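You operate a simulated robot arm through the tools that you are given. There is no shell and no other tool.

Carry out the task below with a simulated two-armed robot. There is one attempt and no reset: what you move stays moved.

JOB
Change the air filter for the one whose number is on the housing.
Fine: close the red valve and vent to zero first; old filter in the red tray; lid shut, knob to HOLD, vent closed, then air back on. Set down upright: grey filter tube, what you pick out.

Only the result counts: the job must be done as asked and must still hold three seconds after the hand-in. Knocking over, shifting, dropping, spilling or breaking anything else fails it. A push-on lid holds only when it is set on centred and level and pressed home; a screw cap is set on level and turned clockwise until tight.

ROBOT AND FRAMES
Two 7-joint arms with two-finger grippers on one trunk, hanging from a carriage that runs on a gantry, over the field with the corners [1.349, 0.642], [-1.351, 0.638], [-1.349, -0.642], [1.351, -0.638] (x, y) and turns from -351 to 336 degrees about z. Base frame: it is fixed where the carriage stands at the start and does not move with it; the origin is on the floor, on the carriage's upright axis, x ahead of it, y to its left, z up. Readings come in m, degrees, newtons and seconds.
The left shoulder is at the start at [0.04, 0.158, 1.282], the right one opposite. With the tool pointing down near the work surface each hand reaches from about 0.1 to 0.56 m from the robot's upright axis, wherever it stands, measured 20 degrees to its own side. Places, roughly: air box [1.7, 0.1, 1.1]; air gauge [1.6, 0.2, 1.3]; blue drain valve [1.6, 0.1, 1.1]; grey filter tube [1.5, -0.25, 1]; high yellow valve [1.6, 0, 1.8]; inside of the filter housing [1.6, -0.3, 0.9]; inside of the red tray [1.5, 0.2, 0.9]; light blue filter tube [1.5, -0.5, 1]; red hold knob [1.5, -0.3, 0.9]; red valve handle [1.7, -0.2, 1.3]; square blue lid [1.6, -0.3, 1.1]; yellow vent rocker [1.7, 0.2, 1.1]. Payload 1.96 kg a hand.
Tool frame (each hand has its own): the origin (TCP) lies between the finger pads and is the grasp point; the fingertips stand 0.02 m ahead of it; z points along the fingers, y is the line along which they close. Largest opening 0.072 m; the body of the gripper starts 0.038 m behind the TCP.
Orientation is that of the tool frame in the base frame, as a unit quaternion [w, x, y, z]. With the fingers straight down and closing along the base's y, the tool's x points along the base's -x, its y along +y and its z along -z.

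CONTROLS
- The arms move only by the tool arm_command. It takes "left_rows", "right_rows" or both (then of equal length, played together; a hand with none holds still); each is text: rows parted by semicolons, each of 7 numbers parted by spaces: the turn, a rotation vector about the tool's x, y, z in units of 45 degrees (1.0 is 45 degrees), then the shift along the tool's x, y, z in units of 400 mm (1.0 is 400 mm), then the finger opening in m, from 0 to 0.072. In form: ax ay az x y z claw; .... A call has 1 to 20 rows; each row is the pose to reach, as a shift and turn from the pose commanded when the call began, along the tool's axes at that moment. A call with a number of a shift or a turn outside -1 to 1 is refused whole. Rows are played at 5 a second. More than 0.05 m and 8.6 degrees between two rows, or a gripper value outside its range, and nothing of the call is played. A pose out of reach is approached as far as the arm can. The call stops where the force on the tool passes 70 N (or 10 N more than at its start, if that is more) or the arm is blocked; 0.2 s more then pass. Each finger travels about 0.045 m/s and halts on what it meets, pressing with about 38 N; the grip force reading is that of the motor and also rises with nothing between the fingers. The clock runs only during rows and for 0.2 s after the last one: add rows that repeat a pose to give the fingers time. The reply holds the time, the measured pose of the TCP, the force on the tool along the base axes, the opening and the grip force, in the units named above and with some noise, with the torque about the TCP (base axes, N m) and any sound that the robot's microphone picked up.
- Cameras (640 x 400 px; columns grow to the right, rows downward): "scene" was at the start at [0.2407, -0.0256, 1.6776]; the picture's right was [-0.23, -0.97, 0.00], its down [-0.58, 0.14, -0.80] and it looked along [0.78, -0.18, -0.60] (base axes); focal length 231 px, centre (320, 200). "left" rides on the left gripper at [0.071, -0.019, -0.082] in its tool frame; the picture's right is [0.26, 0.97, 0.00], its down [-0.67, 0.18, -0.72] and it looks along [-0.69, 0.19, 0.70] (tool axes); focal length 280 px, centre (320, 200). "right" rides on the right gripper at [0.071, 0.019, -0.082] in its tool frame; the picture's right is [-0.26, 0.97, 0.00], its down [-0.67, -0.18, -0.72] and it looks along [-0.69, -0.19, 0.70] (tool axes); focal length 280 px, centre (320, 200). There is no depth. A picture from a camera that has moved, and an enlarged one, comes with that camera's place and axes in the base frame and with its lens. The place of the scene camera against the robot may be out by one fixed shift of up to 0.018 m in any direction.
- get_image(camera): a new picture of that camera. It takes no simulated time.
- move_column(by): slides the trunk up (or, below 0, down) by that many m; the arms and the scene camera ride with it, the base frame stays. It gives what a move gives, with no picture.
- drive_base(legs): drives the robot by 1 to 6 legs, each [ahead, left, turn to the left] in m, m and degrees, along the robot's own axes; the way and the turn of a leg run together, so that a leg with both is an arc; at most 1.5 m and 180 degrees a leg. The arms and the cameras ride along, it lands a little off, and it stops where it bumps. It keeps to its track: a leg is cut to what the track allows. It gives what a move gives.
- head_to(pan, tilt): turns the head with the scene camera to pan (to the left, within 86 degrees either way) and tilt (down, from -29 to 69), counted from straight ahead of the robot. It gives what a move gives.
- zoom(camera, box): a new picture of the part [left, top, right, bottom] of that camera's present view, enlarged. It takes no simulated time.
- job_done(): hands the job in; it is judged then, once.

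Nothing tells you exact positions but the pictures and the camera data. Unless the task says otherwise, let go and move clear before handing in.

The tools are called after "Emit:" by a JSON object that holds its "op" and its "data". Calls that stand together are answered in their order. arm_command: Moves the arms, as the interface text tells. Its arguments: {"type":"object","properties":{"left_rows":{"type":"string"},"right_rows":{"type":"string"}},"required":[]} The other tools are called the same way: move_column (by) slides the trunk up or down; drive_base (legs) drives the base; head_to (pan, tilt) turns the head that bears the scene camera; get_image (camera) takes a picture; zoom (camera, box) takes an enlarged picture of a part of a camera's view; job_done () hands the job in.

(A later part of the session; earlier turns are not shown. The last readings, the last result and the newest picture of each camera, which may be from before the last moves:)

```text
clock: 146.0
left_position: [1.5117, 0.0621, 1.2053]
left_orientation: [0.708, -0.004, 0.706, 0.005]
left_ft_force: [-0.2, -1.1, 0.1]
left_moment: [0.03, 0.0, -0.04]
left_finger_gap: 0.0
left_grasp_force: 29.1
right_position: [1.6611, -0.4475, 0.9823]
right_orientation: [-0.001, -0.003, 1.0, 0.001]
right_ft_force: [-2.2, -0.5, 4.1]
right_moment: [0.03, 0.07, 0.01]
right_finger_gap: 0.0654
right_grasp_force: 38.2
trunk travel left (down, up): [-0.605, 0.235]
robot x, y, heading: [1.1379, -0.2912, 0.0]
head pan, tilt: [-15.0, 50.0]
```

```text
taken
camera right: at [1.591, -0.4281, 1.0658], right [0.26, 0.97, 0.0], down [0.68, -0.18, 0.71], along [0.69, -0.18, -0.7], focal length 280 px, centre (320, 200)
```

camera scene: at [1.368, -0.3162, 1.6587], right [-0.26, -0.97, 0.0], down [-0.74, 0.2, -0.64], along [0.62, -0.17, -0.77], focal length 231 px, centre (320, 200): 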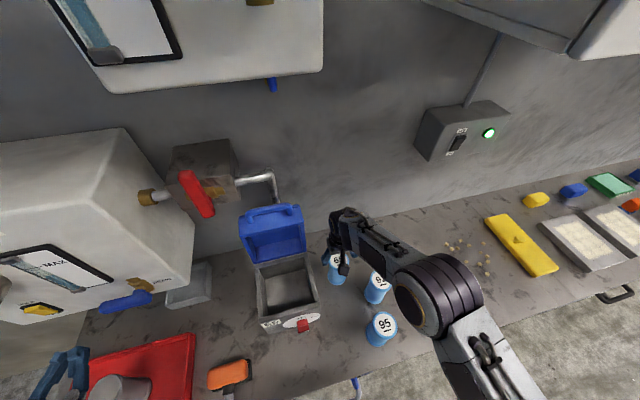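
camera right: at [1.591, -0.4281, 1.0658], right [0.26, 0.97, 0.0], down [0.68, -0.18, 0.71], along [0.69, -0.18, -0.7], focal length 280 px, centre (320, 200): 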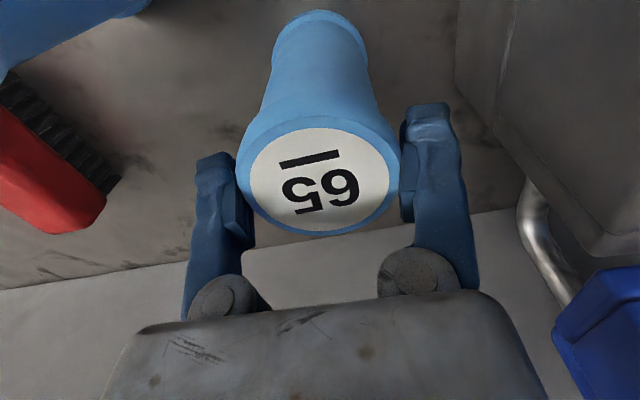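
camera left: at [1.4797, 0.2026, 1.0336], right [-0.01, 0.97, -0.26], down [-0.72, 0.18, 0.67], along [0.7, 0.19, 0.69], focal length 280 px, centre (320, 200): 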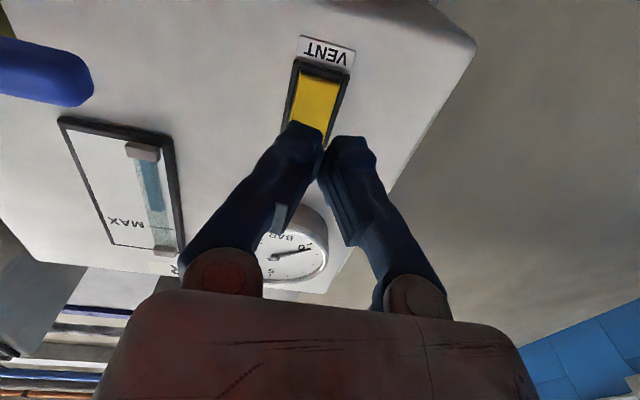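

Gripped the new filter (65). I lift it straight up.

Emit:
{"op": "arm_command", "data": {"right_rows": "0 0 0 0 0 -0.02 0.05; 0 0 0 0 0 -0.06 0.05; 0 0 0 0 0 -0.14 0.05; 0 0 0 0 0 -0.22 0.05; 0 0 0 0 0 -0.3 0.05; 0 0 0 0 0 -0.38 0.05; 0 0 0 0 0 -0.46 0.05; 0 0 0 0 0 -0.52 0.05; 0 0 0 0 0 -0.52 0.05"}}

Emit:
{"op": "get_image", "data": {"camera": "right"}}

Emit:
{"op": "get_image", "data": {"camera": "scene"}}

```text
clock: 148.0
left_position: [1.5104, 0.0629, 1.2044]
left_orientation: [0.708, -0.004, 0.706, 0.005]
left_ft_force: [-0.1, -0.3, -0.9]
left_moment: [0.01, -0.04, 0.0]
left_finger_gap: 0.0001
left_grasp_force: 29.4
right_position: [1.6604, -0.4462, 1.192]
right_orientation: [0.0, -0.002, 1.0, 0.001]
right_ft_force: [-0.4, -0.3, -0.6]
right_moment: [-0.01, -0.03, -0.02]
right_finger_gap: 0.0659
right_grasp_force: 38.2
trunk travel left (down, up): [-0.605, 0.235]
robot x, y, heading: [1.1419, -0.2934, 0.1]
head pan, tilt: [-15.0, 50.0]
```

```text
taken
camera right: at [1.5901, -0.4274, 1.2748], right [0.26, 0.97, 0.0], down [0.68, -0.18, 0.71], along [0.69, -0.18, -0.7], focal length 280 px, centre (320, 200)
```

right: 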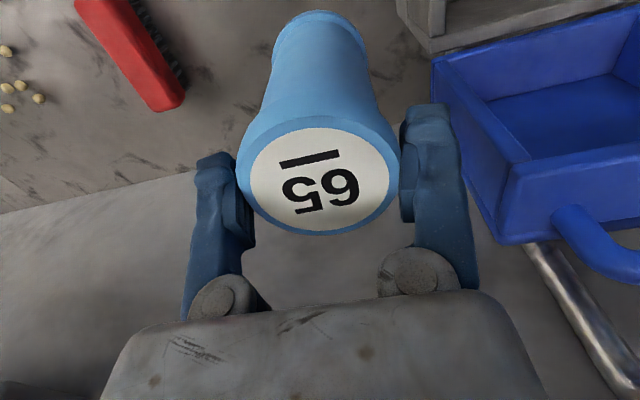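

```text
taken
camera scene: at [1.368, -0.3162, 1.6587], right [-0.26, -0.97, 0.0], down [-0.74, 0.2, -0.64], along [0.62, -0.17, -0.77], focal length 231 px, centre (320, 200)
```

scene: 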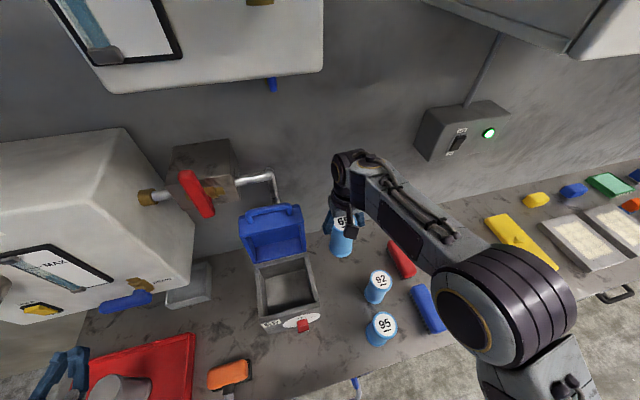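

Held straight, with "65" up. I draw it back 6 cm from the lid's plane and drive left 0.165 m to bring it over the housing.

Emit:
{"op": "arm_command", "data": {"right_rows": "0 0 0 0.07 0 -0.01 0.05; 0 0 0 0.14 0 -0.02 0.05; 0 0 0 0.18 0 -0.02 0.05; 0 0 0 0.18 0 -0.02 0.05"}}

Emit:
{"op": "drive_base", "data": {"legs": [[0.0, 0.168, 0.0]]}}

Emit:
{"op": "get_image", "data": {"camera": "right"}}

Emit:
{"op": "get_image", "data": {"camera": "scene"}}

```text
clock: 149.0
left_position: [1.5104, 0.0631, 1.2053]
left_orientation: [0.708, -0.005, 0.706, 0.006]
left_ft_force: [0.1, -0.9, 0.3]
left_moment: [0.0, -0.03, 0.03]
left_finger_gap: 0.0
left_grasp_force: 29.5
right_position: [1.5893, -0.4474, 1.1989]
right_orientation: [0.0, -0.001, 1.0, 0.0]
right_ft_force: [-0.4, -0.8, -1.0]
right_moment: [0.0, -0.01, 0.01]
right_finger_gap: 0.0656
right_grasp_force: 37.9
trunk travel left (down, up): [-0.605, 0.235]
robot x, y, heading: [1.1404, -0.2927, 0.1]
head pan, tilt: [-15.0, 50.0]
```

```text
clock: 150.4
left_position: [1.5106, 0.2262, 1.2044]
left_orientation: [0.708, -0.004, 0.706, 0.005]
left_ft_force: [0.0, -0.3, -0.6]
left_moment: [-0.01, -0.01, -0.01]
left_finger_gap: 0.0
left_grasp_force: 30.1
right_position: [1.5895, -0.2852, 1.1989]
right_orientation: [-0.001, -0.002, 1.0, 0.002]
right_ft_force: [1.0, 0.3, -1.4]
right_moment: [-0.01, 0.02, 0.0]
right_finger_gap: 0.0651
right_grasp_force: 37.5
trunk travel left (down, up): [-0.605, 0.235]
robot x, y, heading: [1.1397, -0.1259, -0.2]
head pan, tilt: [-15.0, 50.0]
```

```text
taken
camera right: at [1.5186, -0.2655, 1.282], right [0.26, 0.97, 0.0], down [0.68, -0.18, 0.71], along [0.69, -0.18, -0.7], focal length 280 px, centre (320, 200)
```

right: 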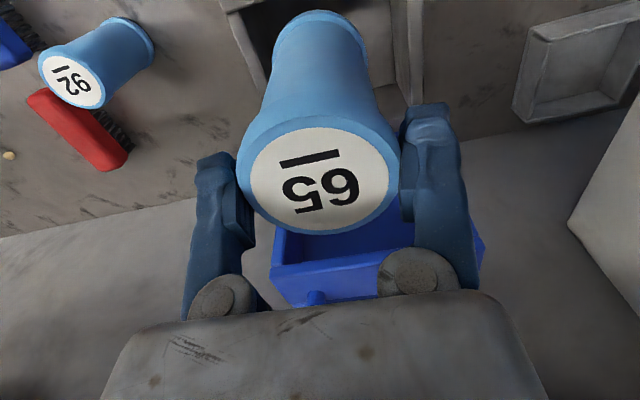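

```text
taken
camera scene: at [1.3678, -0.1534, 1.6587], right [-0.26, -0.97, 0.0], down [-0.74, 0.2, -0.64], along [0.62, -0.17, -0.77], focal length 231 px, centre (320, 200)
```

scene: 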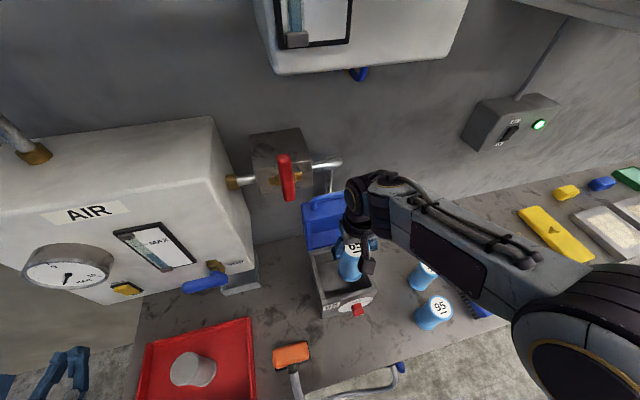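

Now I shift to the old filter's seat position [1.618, -0.277] and lower the new filter into the housing.

Emit:
{"op": "arm_command", "data": {"right_rows": "0 0 0 -0.035 0.01 0 0.05; 0 0 0 -0.071 0.0205 0 0.05; 0 0 0 -0.071 0.0205 0.06 0.05; 0 0 0 -0.071 0.0205 0.12 0.05; 0 0 0 -0.071 0.0205 0.12 0.05"}}

Emit:
{"op": "get_image", "data": {"camera": "right"}}

Emit:
{"op": "zoom", "data": {"camera": "scene", "box": [290, 180, 410, 330]}}

```text
clock: 151.6
left_position: [1.5113, 0.2256, 1.2044]
left_orientation: [0.708, -0.005, 0.706, 0.006]
left_ft_force: [0.4, 0.5, 0.6]
left_moment: [-0.02, 0.04, -0.01]
left_finger_gap: 0.0001
left_grasp_force: 29.5
right_position: [1.6183, -0.2751, 1.1503]
right_orientation: [-0.001, -0.002, 1.0, 0.001]
right_ft_force: [0.2, 0.2, -0.3]
right_moment: [0.01, -0.01, -0.01]
right_finger_gap: 0.0651
right_grasp_force: 37.6
trunk travel left (down, up): [-0.605, 0.235]
robot x, y, heading: [1.1354, -0.1305, 0.0]
head pan, tilt: [-15.0, 50.0]
```

```text
taken
camera right: at [1.5473, -0.2569, 1.2331], right [0.26, 0.97, 0.0], down [0.68, -0.18, 0.71], along [0.69, -0.18, -0.7], focal length 280 px, centre (320, 200)
```

right: 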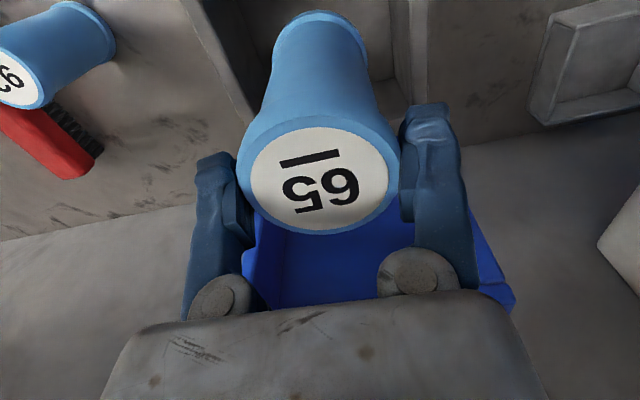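

```text
2.67 times, centred on (350, 255) of scene
camera zoom: at [1.3678, -0.1535, 1.6587], right [-0.26, -0.97, 0.0], down [-0.74, 0.2, -0.64], along [0.62, -0.17, -0.77], focal length 616 px, centre (240, 53)
```

zoom: 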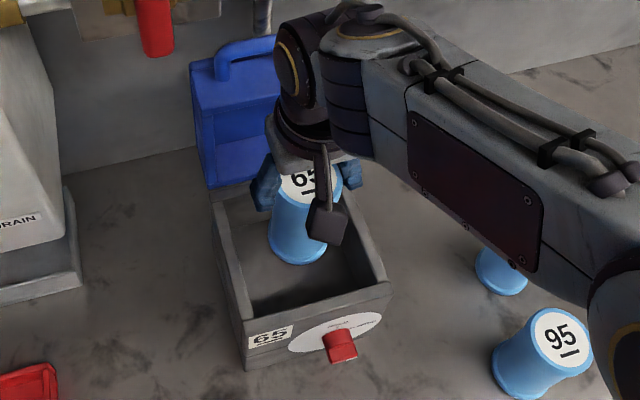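

Well placed over the opening. I lower to just above the seat.

Emit:
{"op": "arm_command", "data": {"right_rows": "0 0 0 0 -0.004 0.06 0.05; 0 0 0 0 -0.005 0.12 0.05; 0 0 0 0 -0.005 0.18 0.05; 0 0 0 0 -0.005 0.225 0.05; 0 0 0 0 -0.005 0.225 0.05"}}

Emit:
{"op": "get_image", "data": {"camera": "right"}}

Emit:
{"op": "zoom", "data": {"camera": "scene", "box": [290, 180, 410, 330]}}

```text
clock: 152.8
left_position: [1.5108, 0.2251, 1.2033]
left_orientation: [0.708, -0.005, 0.706, 0.006]
left_ft_force: [-0.2, 0.5, -0.3]
left_moment: [-0.01, 0.01, 0.02]
left_finger_gap: 0.0
left_grasp_force: 29.8
right_position: [1.6178, -0.2794, 1.0606]
right_orientation: [-0.001, -0.002, 1.0, 0.0]
right_ft_force: [0.1, -0.5, -1.9]
right_moment: [-0.01, -0.02, -0.01]
right_finger_gap: 0.065
right_grasp_force: 38.0
trunk travel left (down, up): [-0.605, 0.235]
robot x, y, heading: [1.1369, -0.1291, 0.1]
head pan, tilt: [-15.0, 50.0]
```

```text
taken
camera right: at [1.5471, -0.2598, 1.1446], right [0.26, 0.97, 0.0], down [0.68, -0.18, 0.71], along [0.69, -0.18, -0.7], focal length 280 px, centre (320, 200)
```

right: 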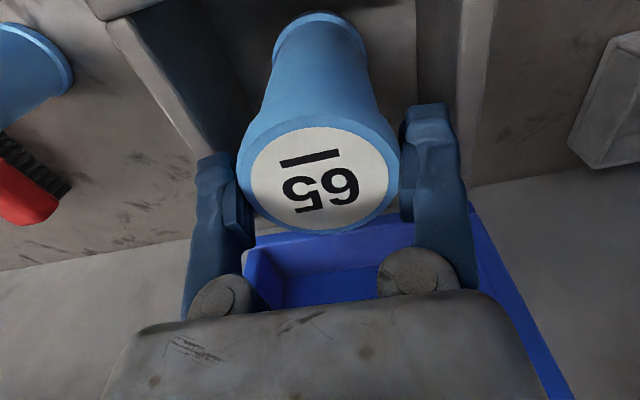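

```text
2.67 times, centred on (350, 255) of scene
camera zoom: at [1.3678, -0.1535, 1.6587], right [-0.26, -0.97, 0.0], down [-0.74, 0.2, -0.64], along [0.62, -0.17, -0.77], focal length 616 px, centre (240, 53)
```

zoom: 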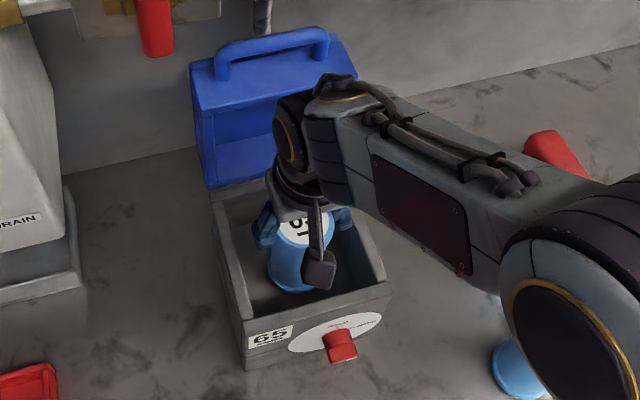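

I lower in 2.5 mm steps until it seats.

Emit:
{"op": "arm_command", "data": {"right_rows": "0 0 0 0 0 0.007 0.05; 0 0 0 0 0 0.014 0.05; 0 0 0 0 0 0.021 0.05; 0 0 0 0 0 0.027 0.05; 0 0 0 0 0 0.027 0.05"}}

```text
clock: 154.0
left_position: [1.5111, 0.2254, 1.2051]
left_orientation: [0.708, -0.005, 0.706, 0.006]
left_ft_force: [0.8, -0.1, -0.7]
left_moment: [0.0, -0.02, -0.01]
left_finger_gap: 0.0002
left_grasp_force: 29.7
right_position: [1.617, -0.2785, 1.0501]
right_orientation: [-0.001, -0.001, 1.0, 0.001]
right_ft_force: [-0.3, -0.1, -0.6]
right_moment: [0.01, 0.01, 0.02]
right_finger_gap: 0.0648
right_grasp_force: 38.3
trunk travel left (down, up): [-0.605, 0.235]
robot x, y, heading: [1.1368, -0.1286, 0.1]
head pan, tilt: [-15.0, 50.0]
```

Emit:
{"op": "arm_command", "data": {"right_rows": "0 0 0 0 0 0.005 0.05; 0 0 0 0 0 0.01 0.05; 0 0 0 0 0 0.015 0.05; 0 0 0 0 0 0.015 0.05"}}

```text
clock: 155.0
left_position: [1.5125, 0.2252, 1.2054]
left_orientation: [0.709, -0.004, 0.706, 0.005]
left_ft_force: [-0.5, 0.2, 0.1]
left_moment: [0.0, -0.03, -0.01]
left_finger_gap: 0.0
left_grasp_force: 29.7
right_position: [1.6203, -0.2784, 1.0475]
right_orientation: [0.003, -0.002, 1.0, 0.0]
right_ft_force: [-9.7, 2.7, 58.8]
right_moment: [0.23, -0.07, 0.01]
right_finger_gap: 0.0665
right_grasp_force: 39.1
trunk travel left (down, up): [-0.605, 0.235]
robot x, y, heading: [1.1389, -0.1315, 0.2]
head pan, tilt: [-15.0, 50.0]
```

Seated (59 N at TCP z 1.0475, as expected). I ease off, open and rise straight up.

Emit:
{"op": "arm_command", "data": {"right_rows": "0 0 0 0 0 -0.006 0.055; 0 0 0 0 0 -0.006 0.066; 0 0 0 0 0 -0.006 0.072; 0 0 0 0 0 -0.006 0.072; 0 0 0 0 0 -0.03 0.072; 0 0 0 0 0 -0.06 0.072; 0 0 0 0 0 -0.1 0.072; 0 0 0 0 0 -0.1 0.072"}}

Emit:
{"op": "get_image", "data": {"camera": "right"}}

Emit:
{"op": "zoom", "data": {"camera": "scene", "box": [290, 180, 410, 330]}}

```text
clock: 156.8
left_position: [1.5103, 0.2262, 1.204]
left_orientation: [0.708, -0.004, 0.706, 0.005]
left_ft_force: [-0.4, -1.1, 0.6]
left_moment: [0.0, -0.01, 0.01]
left_finger_gap: 0.0
left_grasp_force: 29.4
right_position: [1.6165, -0.2787, 1.0855]
right_orientation: [-0.001, -0.001, 1.0, 0.001]
right_ft_force: [0.4, 0.1, -0.1]
right_moment: [0.01, 0.03, 0.0]
right_finger_gap: 0.072
right_grasp_force: 0.0
trunk travel left (down, up): [-0.605, 0.235]
robot x, y, heading: [1.1392, -0.1283, -0.1]
head pan, tilt: [-15.0, 50.0]
```

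```text
taken
camera right: at [1.5467, -0.2598, 1.168], right [0.26, 0.97, 0.0], down [0.68, -0.18, 0.71], along [0.69, -0.18, -0.7], focal length 280 px, centre (320, 200)
```

right: 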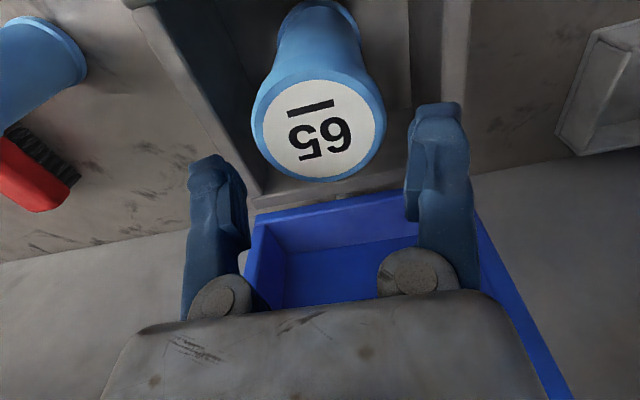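

```text
2.67 times, centred on (350, 255) of scene
camera zoom: at [1.3679, -0.1535, 1.6587], right [-0.26, -0.97, 0.0], down [-0.74, 0.2, -0.64], along [0.62, -0.17, -0.77], focal length 616 px, centre (240, 53)
```

zoom: 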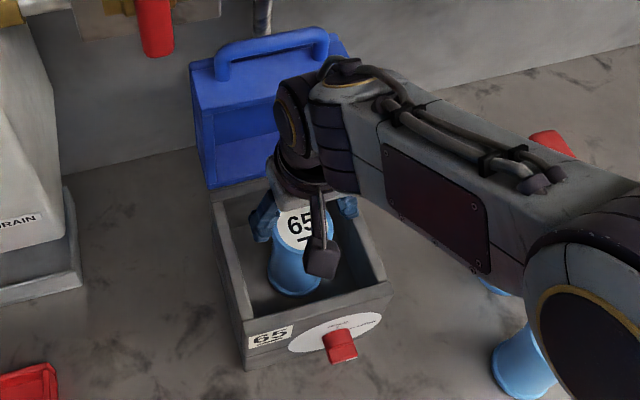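

The new filter stands free and upright in its seat. I raise the hand, then back and up, before closing the lid.

Emit:
{"op": "arm_command", "data": {"right_rows": "0 0 0 0 0 -0.08 0.072; 0 0 0 0 0 -0.16 0.072; 0 0 0 0 0 -0.24 0.06; 0 0 0 0.06 0 -0.32 0.05; 0 0 0 0.14 0 -0.4 0.04; 0 0 0 0.22 0 -0.46 0.04; 0 0 0 0.28 0 -0.5 0.04; 0 0 0 0.28 0 -0.5 0.04"}}

Emit:
{"op": "get_image", "data": {"camera": "right"}}

Emit:
{"op": "zoom", "data": {"camera": "scene", "box": [270, 150, 430, 330]}}

```text
clock: 158.6
left_position: [1.5115, 0.2248, 1.2051]
left_orientation: [0.708, -0.005, 0.706, 0.005]
left_ft_force: [-0.1, -0.3, 0.8]
left_moment: [-0.02, 0.01, -0.01]
left_finger_gap: 0.0001
left_grasp_force: 29.7
right_position: [1.5063, -0.2801, 1.2843]
right_orientation: [-0.002, -0.002, 1.0, 0.001]
right_ft_force: [0.2, -0.5, 0.4]
right_moment: [-0.04, 0.0, 0.05]
right_finger_gap: 0.0397
right_grasp_force: 0.1
trunk travel left (down, up): [-0.605, 0.235]
robot x, y, heading: [1.1401, -0.1308, 0.2]
head pan, tilt: [-15.0, 50.0]
```

```text
taken
camera right: at [1.4358, -0.2605, 1.3672], right [0.26, 0.97, 0.0], down [0.68, -0.18, 0.71], along [0.69, -0.18, -0.7], focal length 280 px, centre (320, 200)
```

right: 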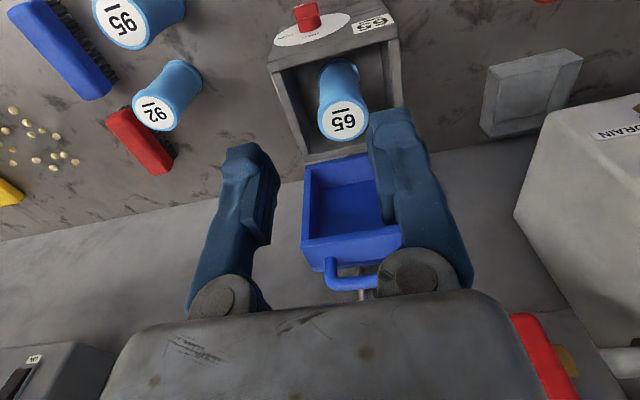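

```text
2.22 times, centred on (350, 240) of scene
camera zoom: at [1.3679, -0.1535, 1.6587], right [-0.26, -0.97, 0.0], down [-0.74, 0.2, -0.64], along [0.62, -0.17, -0.77], focal length 513 px, centre (253, 111)
```

zoom: 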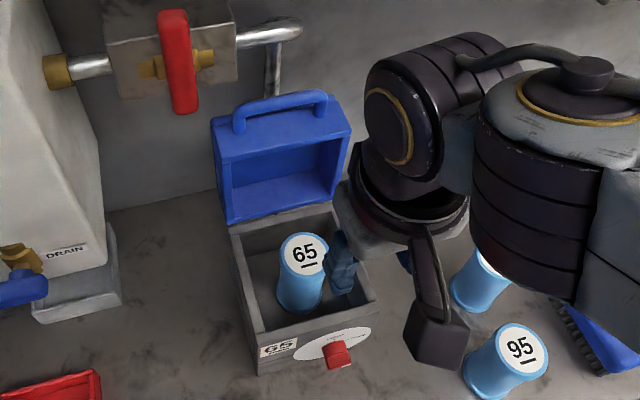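

The new filter stands centred in the housing. I re-orient the right hand (tilted 55° down, fingers closing across the bar) to take the handle.

Emit:
{"op": "arm_command", "data": {"right_rows": "0.05 -0.05 -0.16 0.05 0 -0.02 0.04; 0.1 -0.1 -0.32 0.1 0 -0.04 0.04; 0.15 -0.15 -0.48 0.1 0 -0.05 0.04; 0.2 -0.2 -0.64 0.1 0 -0.05 0.04; 0.25 -0.25 -0.8 0.1 0 -0.05 0.04; 0.3045 -0.3045 -0.966 0.1 0 -0.05 0.04; 0.3045 -0.3045 -0.966 0.1 0 -0.05 0.04"}}

Emit:
{"op": "arm_command", "data": {"right_rows": "0.05 -0.05 -0.16 0 0 0 0.04; 0.1 -0.1 -0.32 0 0 0 0.04; 0.15 -0.15 -0.48 0 0 0 0.04; 0.2 -0.2 -0.64 0 0 0 0.04; 0.25 -0.25 -0.8 0 0 0 0.04; 0.3045 -0.3045 -0.966 0 0 0 0.04; 0.3045 -0.3045 -0.966 0 0 0 0.04"}}

Emit:
{"op": "get_image", "data": {"camera": "right"}}

Emit:
{"op": "get_image", "data": {"camera": "scene"}}

```text
clock: 160.2
left_position: [1.509, 0.2262, 1.2052]
left_orientation: [0.708, -0.005, 0.706, 0.006]
left_ft_force: [-0.5, 0.6, -0.2]
left_moment: [-0.03, 0.05, -0.02]
left_finger_gap: 0.0002
left_grasp_force: 29.9
right_position: [1.4657, -0.2788, 1.304]
right_orientation: [0.117, -0.372, 0.914, -0.115]
right_ft_force: [0.3, 0.7, 1.0]
right_moment: [0.01, 0.01, 0.01]
right_finger_gap: 0.0399
right_grasp_force: 0.1
trunk travel left (down, up): [-0.605, 0.235]
robot x, y, heading: [1.1386, -0.1281, 0.1]
head pan, tilt: [-15.0, 50.0]
```

```text
clock: 161.8
left_position: [1.5104, 0.2252, 1.2055]
left_orientation: [0.709, -0.005, 0.706, 0.006]
left_ft_force: [-0.4, -0.6, -0.1]
left_moment: [0.03, -0.06, -0.02]
left_finger_gap: 0.0
left_grasp_force: 29.9
right_position: [1.4664, -0.2799, 1.3039]
right_orientation: [-0.212, 0.676, -0.673, 0.211]
right_ft_force: [0.1, 0.9, -0.2]
right_moment: [-0.02, 0.0, -0.01]
right_finger_gap: 0.0399
right_grasp_force: 0.0
trunk travel left (down, up): [-0.605, 0.235]
robot x, y, heading: [1.1385, -0.1262, 0.1]
head pan, tilt: [-15.0, 50.0]
```

```text
taken
camera right: at [1.4042, -0.3504, 1.3612], right [-0.79, 0.26, -0.55], down [-0.26, 0.67, 0.69], along [0.55, 0.69, -0.46], focal length 280 px, centre (320, 200)
```

right: 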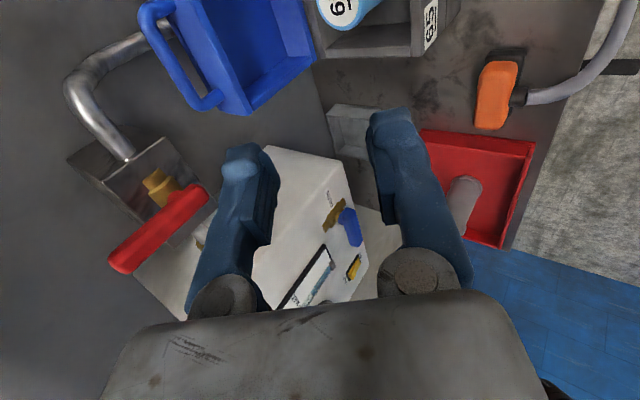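

```text
taken
camera scene: at [1.3679, -0.1535, 1.6587], right [-0.26, -0.97, 0.0], down [-0.74, 0.2, -0.64], along [0.62, -0.17, -0.77], focal length 231 px, centre (320, 200)
```

scene: 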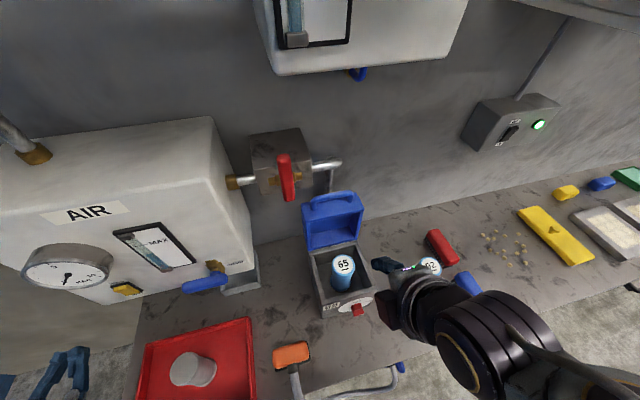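

The bar of the open lid is at about [1.716, z 1.205], and the pipe lies near y≈-0.30, so I take the bar at y≈-0.262. I move to 6 cm before it.

Emit:
{"op": "arm_command", "data": {"right_rows": "0 0 0 -0.01 -0.06 0.06 0.03; 0 0 0 -0.02 -0.12 0.13 0.03; 0 0 0 -0.03 -0.18 0.2 0.03; 0 0 0 -0.04 -0.24 0.27 0.03; 0 0 0 -0.045 -0.3 0.34 0.03; 0 0 0 -0.045 -0.368 0.4 0.03; 0 0 0 -0.045 -0.368 0.4 0.03"}}

Emit:
{"op": "get_image", "data": {"camera": "right"}}

Emit:
{"op": "zoom", "data": {"camera": "scene", "box": [270, 150, 430, 330]}}

```text
clock: 163.4
left_position: [1.5108, 0.2257, 1.205]
left_orientation: [0.708, -0.006, 0.706, 0.006]
left_ft_force: [0.2, 0.5, 0.1]
left_moment: [0.03, 0.0, -0.01]
left_finger_gap: 0.0
left_grasp_force: 29.6
right_position: [1.6783, -0.2604, 1.255]
right_orientation: [-0.212, 0.676, -0.674, 0.212]
right_ft_force: [0.0, 0.5, 0.0]
right_moment: [0.03, 0.01, 0.0]
right_finger_gap: 0.0299
right_grasp_force: 0.1
trunk travel left (down, up): [-0.605, 0.235]
robot x, y, heading: [1.1364, -0.1281, 0.1]
head pan, tilt: [-15.0, 50.0]
```

```text
taken
camera right: at [1.6162, -0.3314, 1.3124], right [-0.79, 0.26, -0.55], down [-0.26, 0.67, 0.69], along [0.55, 0.69, -0.47], focal length 280 px, centre (320, 200)
```

right: 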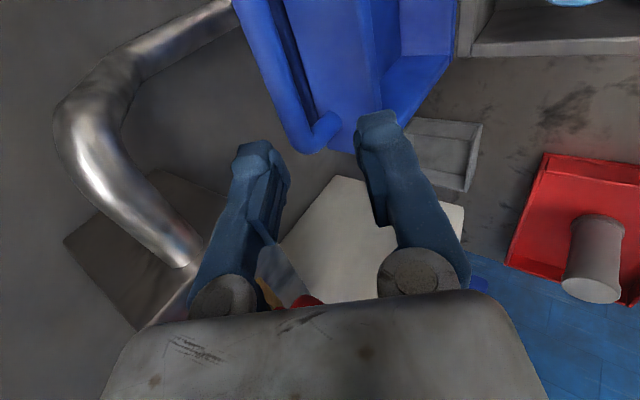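

```text
2.22 times, centred on (350, 240) of scene
camera zoom: at [1.3679, -0.1535, 1.6587], right [-0.26, -0.97, 0.0], down [-0.74, 0.2, -0.64], along [0.62, -0.17, -0.77], focal length 513 px, centre (253, 111)
```

zoom: 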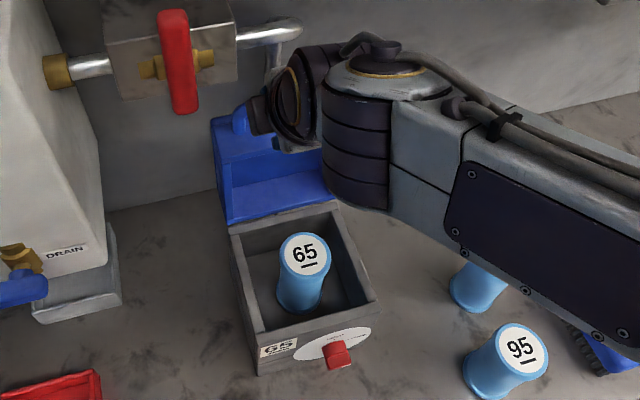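

The bar lies about 1.5 cm toward the rear finger's side. I correct that and advance over it.

Emit:
{"op": "arm_command", "data": {"right_rows": "0 0 0 0 -0.02 0 0.034; 0 0 0 0 -0.038 0.02 0.034; 0 0 0 0 -0.038 0.06 0.034; 0 0 0 0 -0.038 0.1 0.034; 0 0 0 0 -0.038 0.1 0.034"}}

Emit:
{"op": "get_image", "data": {"camera": "right"}}

```text
clock: 164.6
left_position: [1.5112, 0.2254, 1.2049]
left_orientation: [0.708, -0.005, 0.706, 0.006]
left_ft_force: [-0.4, 0.1, -0.5]
left_moment: [0.01, 0.03, -0.01]
left_finger_gap: 0.0
left_grasp_force: 29.6
right_position: [1.7132, -0.2614, 1.2338]
right_orientation: [-0.213, 0.676, -0.673, 0.212]
right_ft_force: [0.7, 0.0, 0.1]
right_moment: [0.03, 0.0, -0.02]
right_finger_gap: 0.034
right_grasp_force: 0.1
trunk travel left (down, up): [-0.605, 0.235]
robot x, y, heading: [1.1348, -0.1267, -0.0]
head pan, tilt: [-15.0, 50.0]
```

```text
taken
camera right: at [1.651, -0.3314, 1.2906], right [-0.79, 0.26, -0.55], down [-0.26, 0.67, 0.69], along [0.55, 0.69, -0.47], focal length 280 px, centre (320, 200)
```

right: 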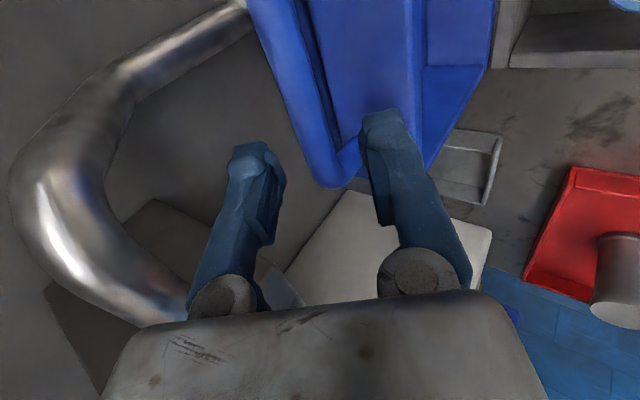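

The bar is now centred between the fingers. I advance the last 2 cm and close.

Emit:
{"op": "arm_command", "data": {"right_rows": "0 0 0 0 0 0.025 0.034; 0 0 0 0 0 0.05 0.034; 0 0 0 0 0 0.052 0.025; 0 0 0 0 0 0.052 0.015; 0 0 0 0 0 0.052 0.008; 0 0 0 0 0 0.052 0.008"}}

Emit:
{"op": "get_image", "data": {"camera": "right"}}

```text
clock: 166.0
left_position: [1.5119, 0.2246, 1.2062]
left_orientation: [0.708, -0.005, 0.706, 0.006]
left_ft_force: [0.0, 0.1, 0.2]
left_moment: [0.01, 0.0, 0.01]
left_finger_gap: 0.0001
left_grasp_force: 29.2
right_position: [1.7265, -0.2604, 1.2181]
right_orientation: [-0.213, 0.676, -0.673, 0.211]
right_ft_force: [1.7, 0.0, 6.1]
right_moment: [0.22, -0.07, -0.34]
right_finger_gap: 0.015
right_grasp_force: 39.4
trunk travel left (down, up): [-0.605, 0.235]
robot x, y, heading: [1.1361, -0.1259, 0.1]
head pan, tilt: [-15.0, 50.0]
```

```text
taken
camera right: at [1.6637, -0.3314, 1.2746], right [-0.79, 0.26, -0.55], down [-0.26, 0.67, 0.69], along [0.55, 0.69, -0.46], focal length 280 px, centre (320, 200)
```

right: 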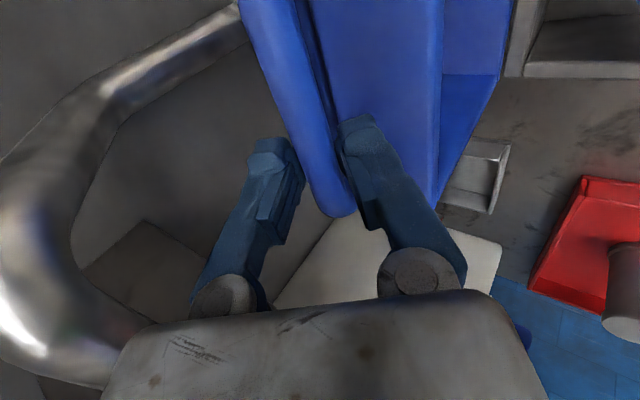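

Gripped the bar. From the gripped points the hinge is at [1.706, 1.007] with radius 0.211. I carry the lid down along that arc, first to about 50° open.

Emit:
{"op": "arm_command", "data": {"right_rows": "0 0 0 0 0.02 -0.016 0.008; 0 0 0 0 0.0404 -0.0317 0.008; 0 0 0 0 0.08 -0.056 0.008; 0 0 0 0 0.12 -0.0777 0.008; 0 0 0 0 0.163 -0.094 0.008; 0 0 0 0 0.206 -0.109 0.008; 0 0 0 0 0.25 -0.118 0.008; 0 0 0 0 0.2965 -0.125 0.008; 0 0 0 0 0.2965 -0.125 0.008"}}

Emit:
{"op": "get_image", "data": {"camera": "right"}}

Emit:
{"op": "get_image", "data": {"camera": "scene"}}

```text
clock: 168.1
left_position: [1.5119, 0.2259, 1.2044]
left_orientation: [0.708, -0.006, 0.706, 0.006]
left_ft_force: [0.0, -0.6, -0.2]
left_moment: [0.04, 0.0, 0.01]
left_finger_gap: 0.0001
left_grasp_force: 30.0
right_position: [1.5965, -0.2603, 1.1858]
right_orientation: [-0.207, 0.677, -0.675, 0.208]
right_ft_force: [17.4, -2.4, -30.8]
right_moment: [0.28, 0.05, 0.14]
right_finger_gap: 0.0111
right_grasp_force: 38.3
trunk travel left (down, up): [-0.605, 0.235]
robot x, y, heading: [1.1359, -0.1287, 0.2]
head pan, tilt: [-15.0, 50.0]
stopped in row 9 (right hand): the force on the tool passed its limit at 71 N (the readings are from after the stop); the commanded pose is now the measured one
```

```text
taken
camera right: at [1.5353, -0.3318, 1.2435], right [-0.8, 0.26, -0.54], down [-0.25, 0.67, 0.69], along [0.54, 0.69, -0.47], focal length 280 px, centre (320, 200)
```

right: 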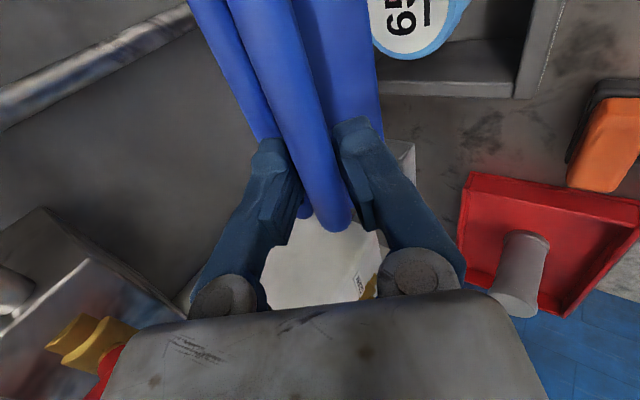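

```text
taken
camera scene: at [1.369, -0.1534, 1.659], right [-0.26, -0.97, 0.0], down [-0.74, 0.2, -0.64], along [0.62, -0.17, -0.77], focal length 231 px, centre (320, 200)
```

scene: 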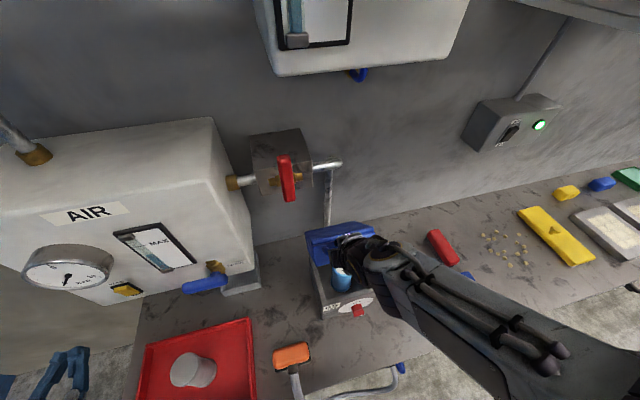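

The lid is halfway down; a slight arc mismatch tripped the force limit. I loosen the grip a little so the bar can roll, and go on.

Emit:
{"op": "arm_command", "data": {"right_rows": "0 0 0 0 0 0 0.016; 0 0 0 0 0.02 0 0.02; 0 0 0 0 0.05 0 0.02; 0 0 0 0 0.078 0 0.02; 0 0 0 0 0.123 0.008 0.02; 0 0 0 0 0.168 0.017 0.02; 0 0 0 0 0.21 0.033 0.02; 0 0 0 0 0.254 0.05 0.02; 0 0 0 0 0.254 0.05 0.02"}}

Emit:
{"op": "get_image", "data": {"camera": "right"}}

Emit:
{"op": "zoom", "data": {"camera": "scene", "box": [280, 180, 420, 330]}}

```text
clock: 170.1
left_position: [1.5125, 0.226, 1.2043]
left_orientation: [0.708, -0.006, 0.706, 0.007]
left_ft_force: [-0.3, -0.1, -0.1]
left_moment: [0.03, 0.02, 0.0]
left_finger_gap: 0.0003
left_grasp_force: 29.5
right_position: [1.5224, -0.2624, 1.1125]
right_orientation: [-0.209, 0.677, -0.674, 0.21]
right_ft_force: [0.0, 0.1, -1.1]
right_moment: [0.04, -0.01, -0.01]
right_finger_gap: 0.0206
right_grasp_force: 0.0
trunk travel left (down, up): [-0.605, 0.235]
robot x, y, heading: [1.1402, -0.1259, 0.1]
head pan, tilt: [-15.0, 50.0]
```

```text
taken
camera right: at [1.462, -0.3325, 1.1702], right [-0.8, 0.26, -0.55], down [-0.25, 0.67, 0.69], along [0.55, 0.69, -0.47], focal length 280 px, centre (320, 200)
```

right: 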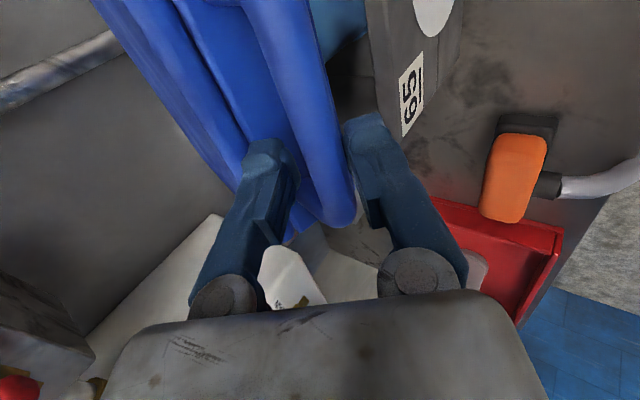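

```text
2.67 times, centred on (350, 255) of scene
camera zoom: at [1.3683, -0.1536, 1.6587], right [-0.26, -0.97, 0.0], down [-0.74, 0.2, -0.64], along [0.62, -0.17, -0.77], focal length 616 px, centre (240, 53)
```

zoom: 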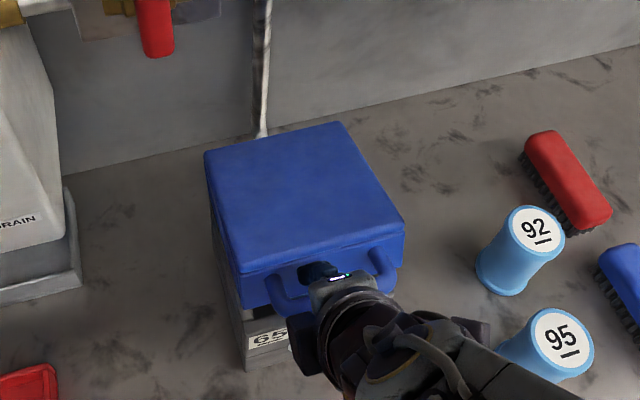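

The lid is nearly down with no load. I continue to fully closed.

Emit:
{"op": "arm_command", "data": {"right_rows": "0 0 0 0 0.027 0.015 0.02; 0 0 0 0 0.053 0.031 0.02; 0 0 0 0 0.079 0.047 0.02; 0 0 0 0 0.1 0.064 0.02; 0 0 0 0 0.1215 0.0816 0.02; 0 0 0 0 0.13 0.09 0.02; 0 0 0 0 0.13 0.09 0.02"}}

Emit:
{"op": "get_image", "data": {"camera": "right"}}

Emit:
{"op": "zoom", "data": {"camera": "scene", "box": [280, 180, 420, 330]}}

```text
clock: 171.7
left_position: [1.5116, 0.2251, 1.2055]
left_orientation: [0.709, -0.005, 0.706, 0.006]
left_ft_force: [-0.2, 0.6, 0.0]
left_moment: [0.04, -0.03, -0.01]
left_finger_gap: 0.0001
left_grasp_force: 29.6
right_position: [1.5025, -0.2619, 1.0535]
right_orientation: [0.213, -0.671, 0.68, -0.206]
right_ft_force: [-0.3, 0.1, -0.3]
right_moment: [-0.01, 0.0, -0.02]
right_finger_gap: 0.0199
right_grasp_force: 0.0
trunk travel left (down, up): [-0.605, 0.235]
robot x, y, heading: [1.1367, -0.1282, -0.1]
head pan, tilt: [-15.0, 50.0]
```

```text
taken
camera right: at [1.4396, -0.3332, 1.1109], right [-0.8, 0.28, -0.54], down [-0.25, 0.67, 0.7], along [0.55, 0.69, -0.46], focal length 280 px, centre (320, 200)
```

right: 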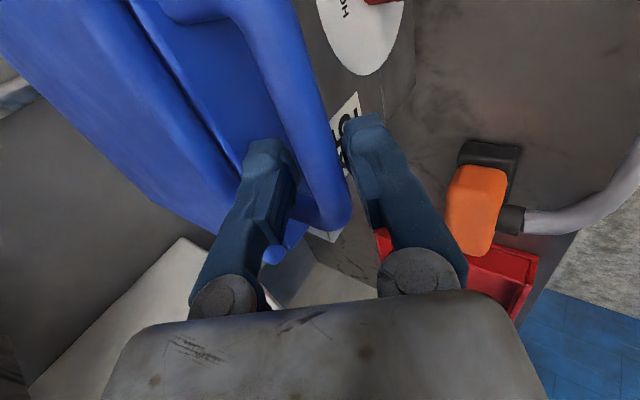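

```text
2.67 times, centred on (350, 255) of scene
camera zoom: at [1.3684, -0.1536, 1.6587], right [-0.26, -0.97, 0.0], down [-0.74, 0.2, -0.64], along [0.62, -0.17, -0.77], focal length 616 px, centre (240, 53)
```

zoom: 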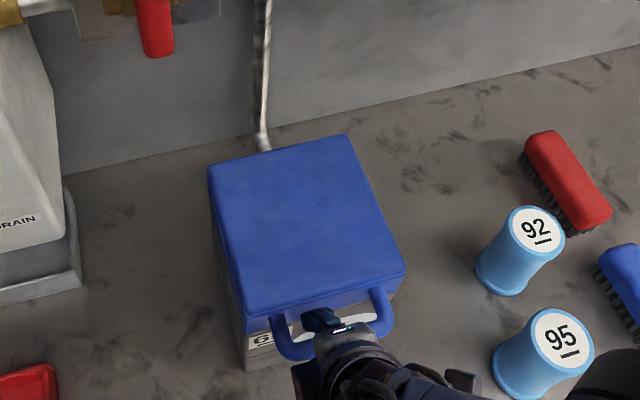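

The lid looks down. I open the fingers slightly, withdraw, and then press the lid top down to be sure it is shut.

Emit:
{"op": "arm_command", "data": {"right_rows": "0 0 0 0 0 0 0.028; 0 0 0 0 0 -0.03 0.03; 0 0 0 0 0 -0.07 0.03; 0 0 0 0 0 -0.13 0.03; 0 0 0 0 0 -0.19 0.03; 0 0 0 0 0 -0.25 0.02; 0 0 0 0 0 -0.25 0.0; 0 0 0 0 0 -0.25 0.0"}}

Emit:
{"op": "get_image", "data": {"camera": "right"}}

Emit:
{"op": "zoom", "data": {"camera": "scene", "box": [280, 180, 420, 330]}}

```text
clock: 173.5
left_position: [1.5122, 0.2261, 1.2035]
left_orientation: [0.708, -0.005, 0.706, 0.006]
left_ft_force: [-0.7, 1.3, 0.4]
left_moment: [-0.01, -0.04, 0.0]
left_finger_gap: 0.0
left_grasp_force: 29.8
right_position: [1.4679, -0.252, 1.1095]
right_orientation: [-0.203, 0.682, -0.672, 0.204]
right_ft_force: [0.6, 0.1, 0.3]
right_moment: [0.04, -0.03, 0.01]
right_finger_gap: 0.0
right_grasp_force: 25.1
right hand out of reach, approached as far as the arm can: row 5, 6, 7, 8
trunk travel left (down, up): [-0.605, 0.235]
robot x, y, heading: [1.1386, -0.1286, -0.1]
head pan, tilt: [-15.0, 50.0]
```

```text
taken
camera right: at [1.408, -0.3235, 1.1693], right [-0.81, 0.25, -0.53], down [-0.25, 0.68, 0.69], along [0.53, 0.69, -0.48], focal length 280 px, centre (320, 200)
```

right: 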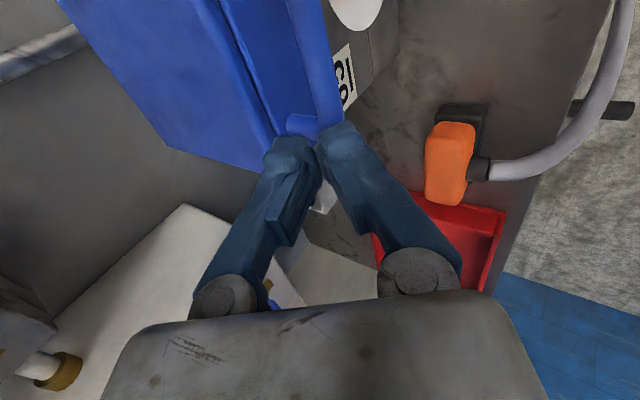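

```text
2.67 times, centred on (350, 255) of scene
camera zoom: at [1.3684, -0.1536, 1.6587], right [-0.26, -0.97, 0.0], down [-0.74, 0.2, -0.64], along [0.62, -0.17, -0.77], focal length 616 px, centre (240, 53)
```

zoom: 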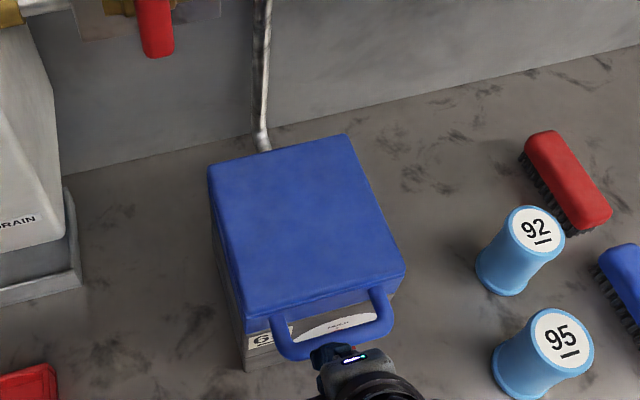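

Clear of the bar. I drive back 0.1 m and look at the lid seam from the front.

Emit:
{"op": "drive_base", "data": {"legs": [[-0.1, 0.0, 0.0]]}}

Emit:
{"op": "get_image", "data": {"camera": "right"}}

Emit:
{"op": "zoom", "data": {"camera": "scene", "box": [280, 150, 400, 270]}}

```text
clock: 174.7
left_position: [1.4112, 0.2247, 1.2036]
left_orientation: [0.708, -0.004, 0.706, 0.006]
left_ft_force: [-0.2, -0.4, 0.4]
left_moment: [-0.02, 0.0, -0.01]
left_finger_gap: 0.0
left_grasp_force: 30.0
right_position: [1.3684, -0.253, 1.1093]
right_orientation: [-0.202, 0.682, -0.673, 0.204]
right_ft_force: [-0.4, -0.5, 0.7]
right_moment: [0.0, -0.02, 0.02]
right_finger_gap: 0.0
right_grasp_force: 29.8
trunk travel left (down, up): [-0.605, 0.235]
robot x, y, heading: [1.0415, -0.1288, 0.0]
head pan, tilt: [-15.0, 50.0]
```

```text
taken
camera right: at [1.308, -0.3238, 1.169], right [-0.81, 0.25, -0.53], down [-0.25, 0.68, 0.69], along [0.53, 0.69, -0.48], focal length 280 px, centre (320, 200)
```

right: 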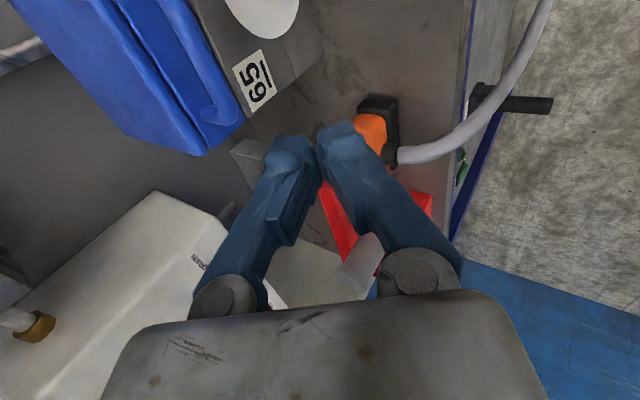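

```text
3.33 times, centred on (340, 210) of scene
camera zoom: at [1.2688, -0.1539, 1.6586], right [-0.26, -0.97, 0.0], down [-0.74, 0.2, -0.64], along [0.62, -0.17, -0.77], focal length 770 px, centre (253, 167)
```

zoom: 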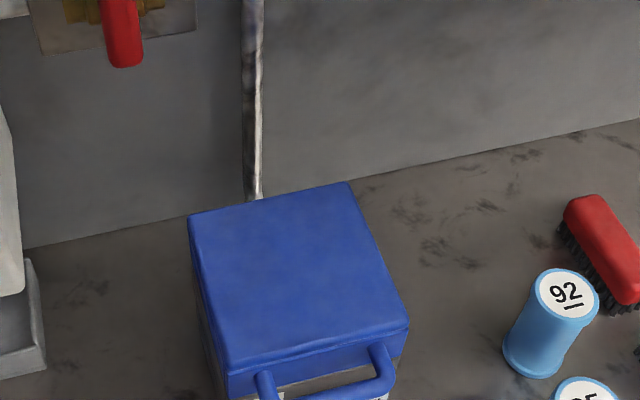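

Emit:
{"op": "zoom", "data": {"camera": "right", "box": [100, 0, 340, 170]}}

Emit:
{"op": "head_to", "data": {"pan": -20, "tilt": 55}}

Emit:
{"op": "get_image", "data": {"camera": "scene"}}

```text
2.35 times, centred on (220, 85) of right
camera zoom: at [1.308, -0.3238, 1.169], right [-0.81, 0.25, -0.53], down [-0.25, 0.68, 0.69], along [0.53, 0.69, -0.48], focal length 660 px, centre (555, 471)
```

zoom: 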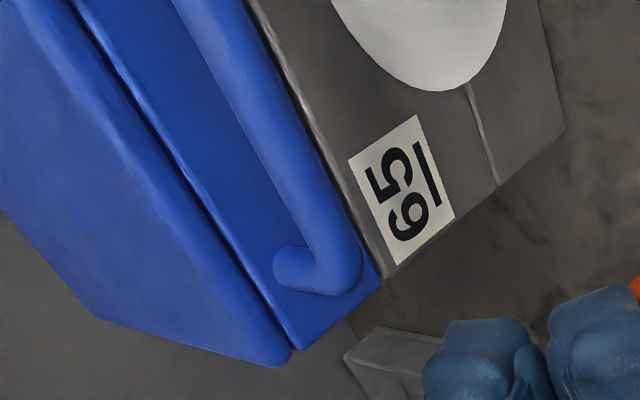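

```text
clock: 175.3
left_position: [1.4127, 0.2246, 1.2047]
left_orientation: [0.708, -0.005, 0.706, 0.006]
left_ft_force: [0.6, 0.3, -0.3]
left_moment: [-0.01, -0.02, -0.02]
left_finger_gap: 0.0
left_grasp_force: 29.9
right_position: [1.3677, -0.2524, 1.1102]
right_orientation: [-0.202, 0.682, -0.672, 0.205]
right_ft_force: [-0.6, -0.1, 0.6]
right_moment: [-0.02, -0.02, 0.02]
right_finger_gap: 0.0002
right_grasp_force: 30.1
trunk travel left (down, up): [-0.605, 0.235]
robot x, y, heading: [1.0361, -0.1279, 0.1]
head pan, tilt: [-20.0, 55.0]
```

```text
taken
camera scene: at [1.2623, -0.1586, 1.6522], right [-0.34, -0.94, 0.0], down [-0.77, 0.28, -0.57], along [0.54, -0.2, -0.82], focal length 231 px, centre (320, 200)
```

scene: 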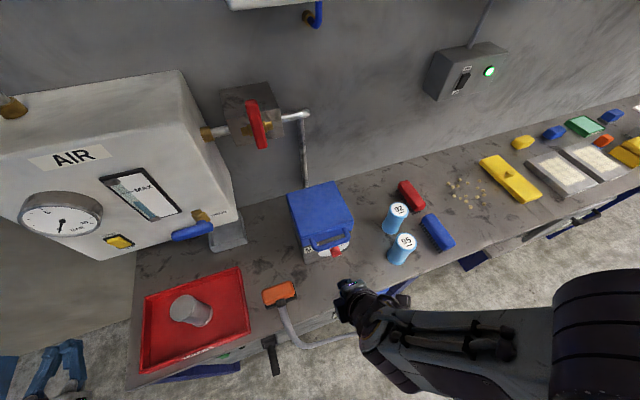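

The lid seam looks shut. I roll the right hand back (camera underneath) to press the lid and then turn the knob.

Emit:
{"op": "arm_command", "data": {"right_rows": "0 0 0.16 0 -0.03 -0.03 0; 0 0 0.32 0 -0.06 -0.06 0; 0 0 0.48 0 -0.08 -0.08 0; 0 0 0.64 0 -0.08 -0.08 0; 0 0 0.8 0 -0.08 -0.08 0; 0 0 1 0 -0.08 -0.08 0; 0 0 1 0 -0.08 -0.08 0"}}

Emit:
{"op": "arm_command", "data": {"right_rows": "0 0 0.16 0 0 0 0; 0 0 0.32 0 0 0 0; 0 0 0.48 0 0 0 0; 0 0 0.64 0 0 0 0; 0 0 0.8 0 0 0 0; 0 0 0.97 0 0 0 0; 0 0 0.97 0 0 0 0"}}

Emit:
{"op": "get_image", "data": {"camera": "right"}}

```text
refused: row 6 steps farther than a row can; nothing moved
```

```text
clock: 176.9
left_position: [1.4121, 0.2247, 1.2045]
left_orientation: [0.708, -0.004, 0.706, 0.005]
left_ft_force: [-0.6, -0.2, -0.8]
left_moment: [0.0, -0.01, 0.0]
left_finger_gap: 0.0
left_grasp_force: 30.2
right_position: [1.3675, -0.2531, 1.1099]
right_orientation: [0.264, -0.383, 0.878, -0.114]
right_ft_force: [-0.4, -0.2, 0.7]
right_moment: [0.0, -0.01, 0.01]
right_finger_gap: 0.0
right_grasp_force: 29.6
trunk travel left (down, up): [-0.605, 0.235]
robot x, y, heading: [1.0344, -0.1303, -0.2]
head pan, tilt: [-20.0, 55.0]
```

```text
taken
camera right: at [1.2714, -0.2919, 1.1447], right [-0.44, 0.85, -0.29], down [0.1, 0.37, 0.92], along [0.89, 0.38, -0.25], focal length 280 px, centre (320, 200)
```

right: 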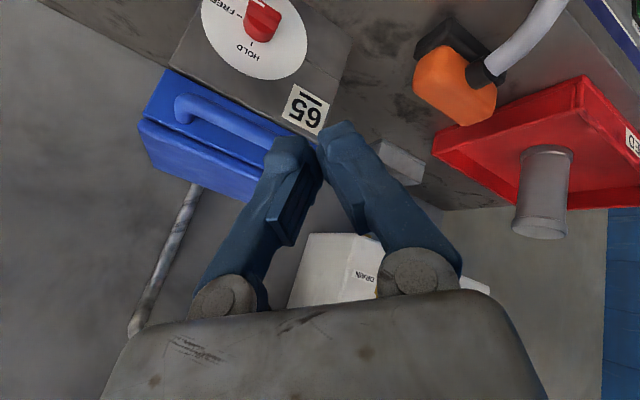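

The knob, lid and label are clear in view. I complete the roll.

Emit:
{"op": "arm_command", "data": {"right_rows": "0.003 -0.005 0.16 0 0 0 0; 0.006 -0.01 0.32 0 0 0 0; 0.009 -0.015 0.48 0 0 0 0; 0.012 -0.02 0.64 0 0 0 0; 0.014 -0.025 0.8 0 0 0 0; 0.017 -0.03 0.97 0 0 0 0; 0.017 -0.03 1 0 0 0 0"}}

Emit:
{"op": "get_image", "data": {"camera": "right"}}

```text
clock: 178.5
left_position: [1.4124, 0.2254, 1.205]
left_orientation: [0.708, -0.004, 0.706, 0.005]
left_ft_force: [-0.5, 0.9, -0.6]
left_moment: [0.0, -0.02, 0.01]
left_finger_gap: 0.0
left_grasp_force: 29.8
right_position: [1.3684, -0.2531, 1.1096]
right_orientation: [0.3, -0.017, 0.954, -0.006]
right_ft_force: [-1.2, -0.7, -0.5]
right_moment: [0.0, -0.03, -0.01]
right_finger_gap: 0.0001
right_grasp_force: 29.6
trunk travel left (down, up): [-0.605, 0.235]
robot x, y, heading: [1.037, -0.1309, -0.2]
head pan, tilt: [-20.0, 55.0]
```

```text
taken
camera right: at [1.2637, -0.2362, 1.137], right [0.19, 0.97, 0.13], down [0.15, -0.16, 0.98], along [0.97, -0.16, -0.17], focal length 280 px, centre (320, 200)
```

right: 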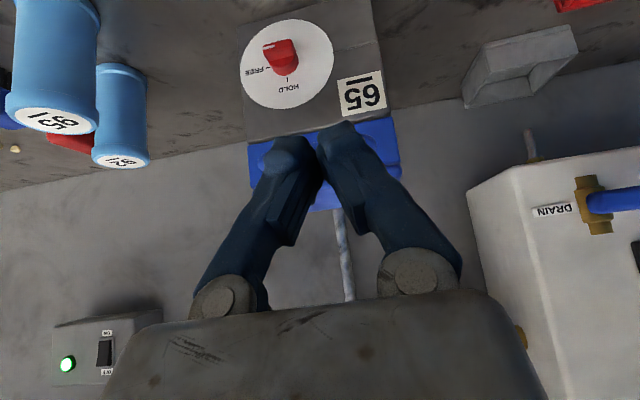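

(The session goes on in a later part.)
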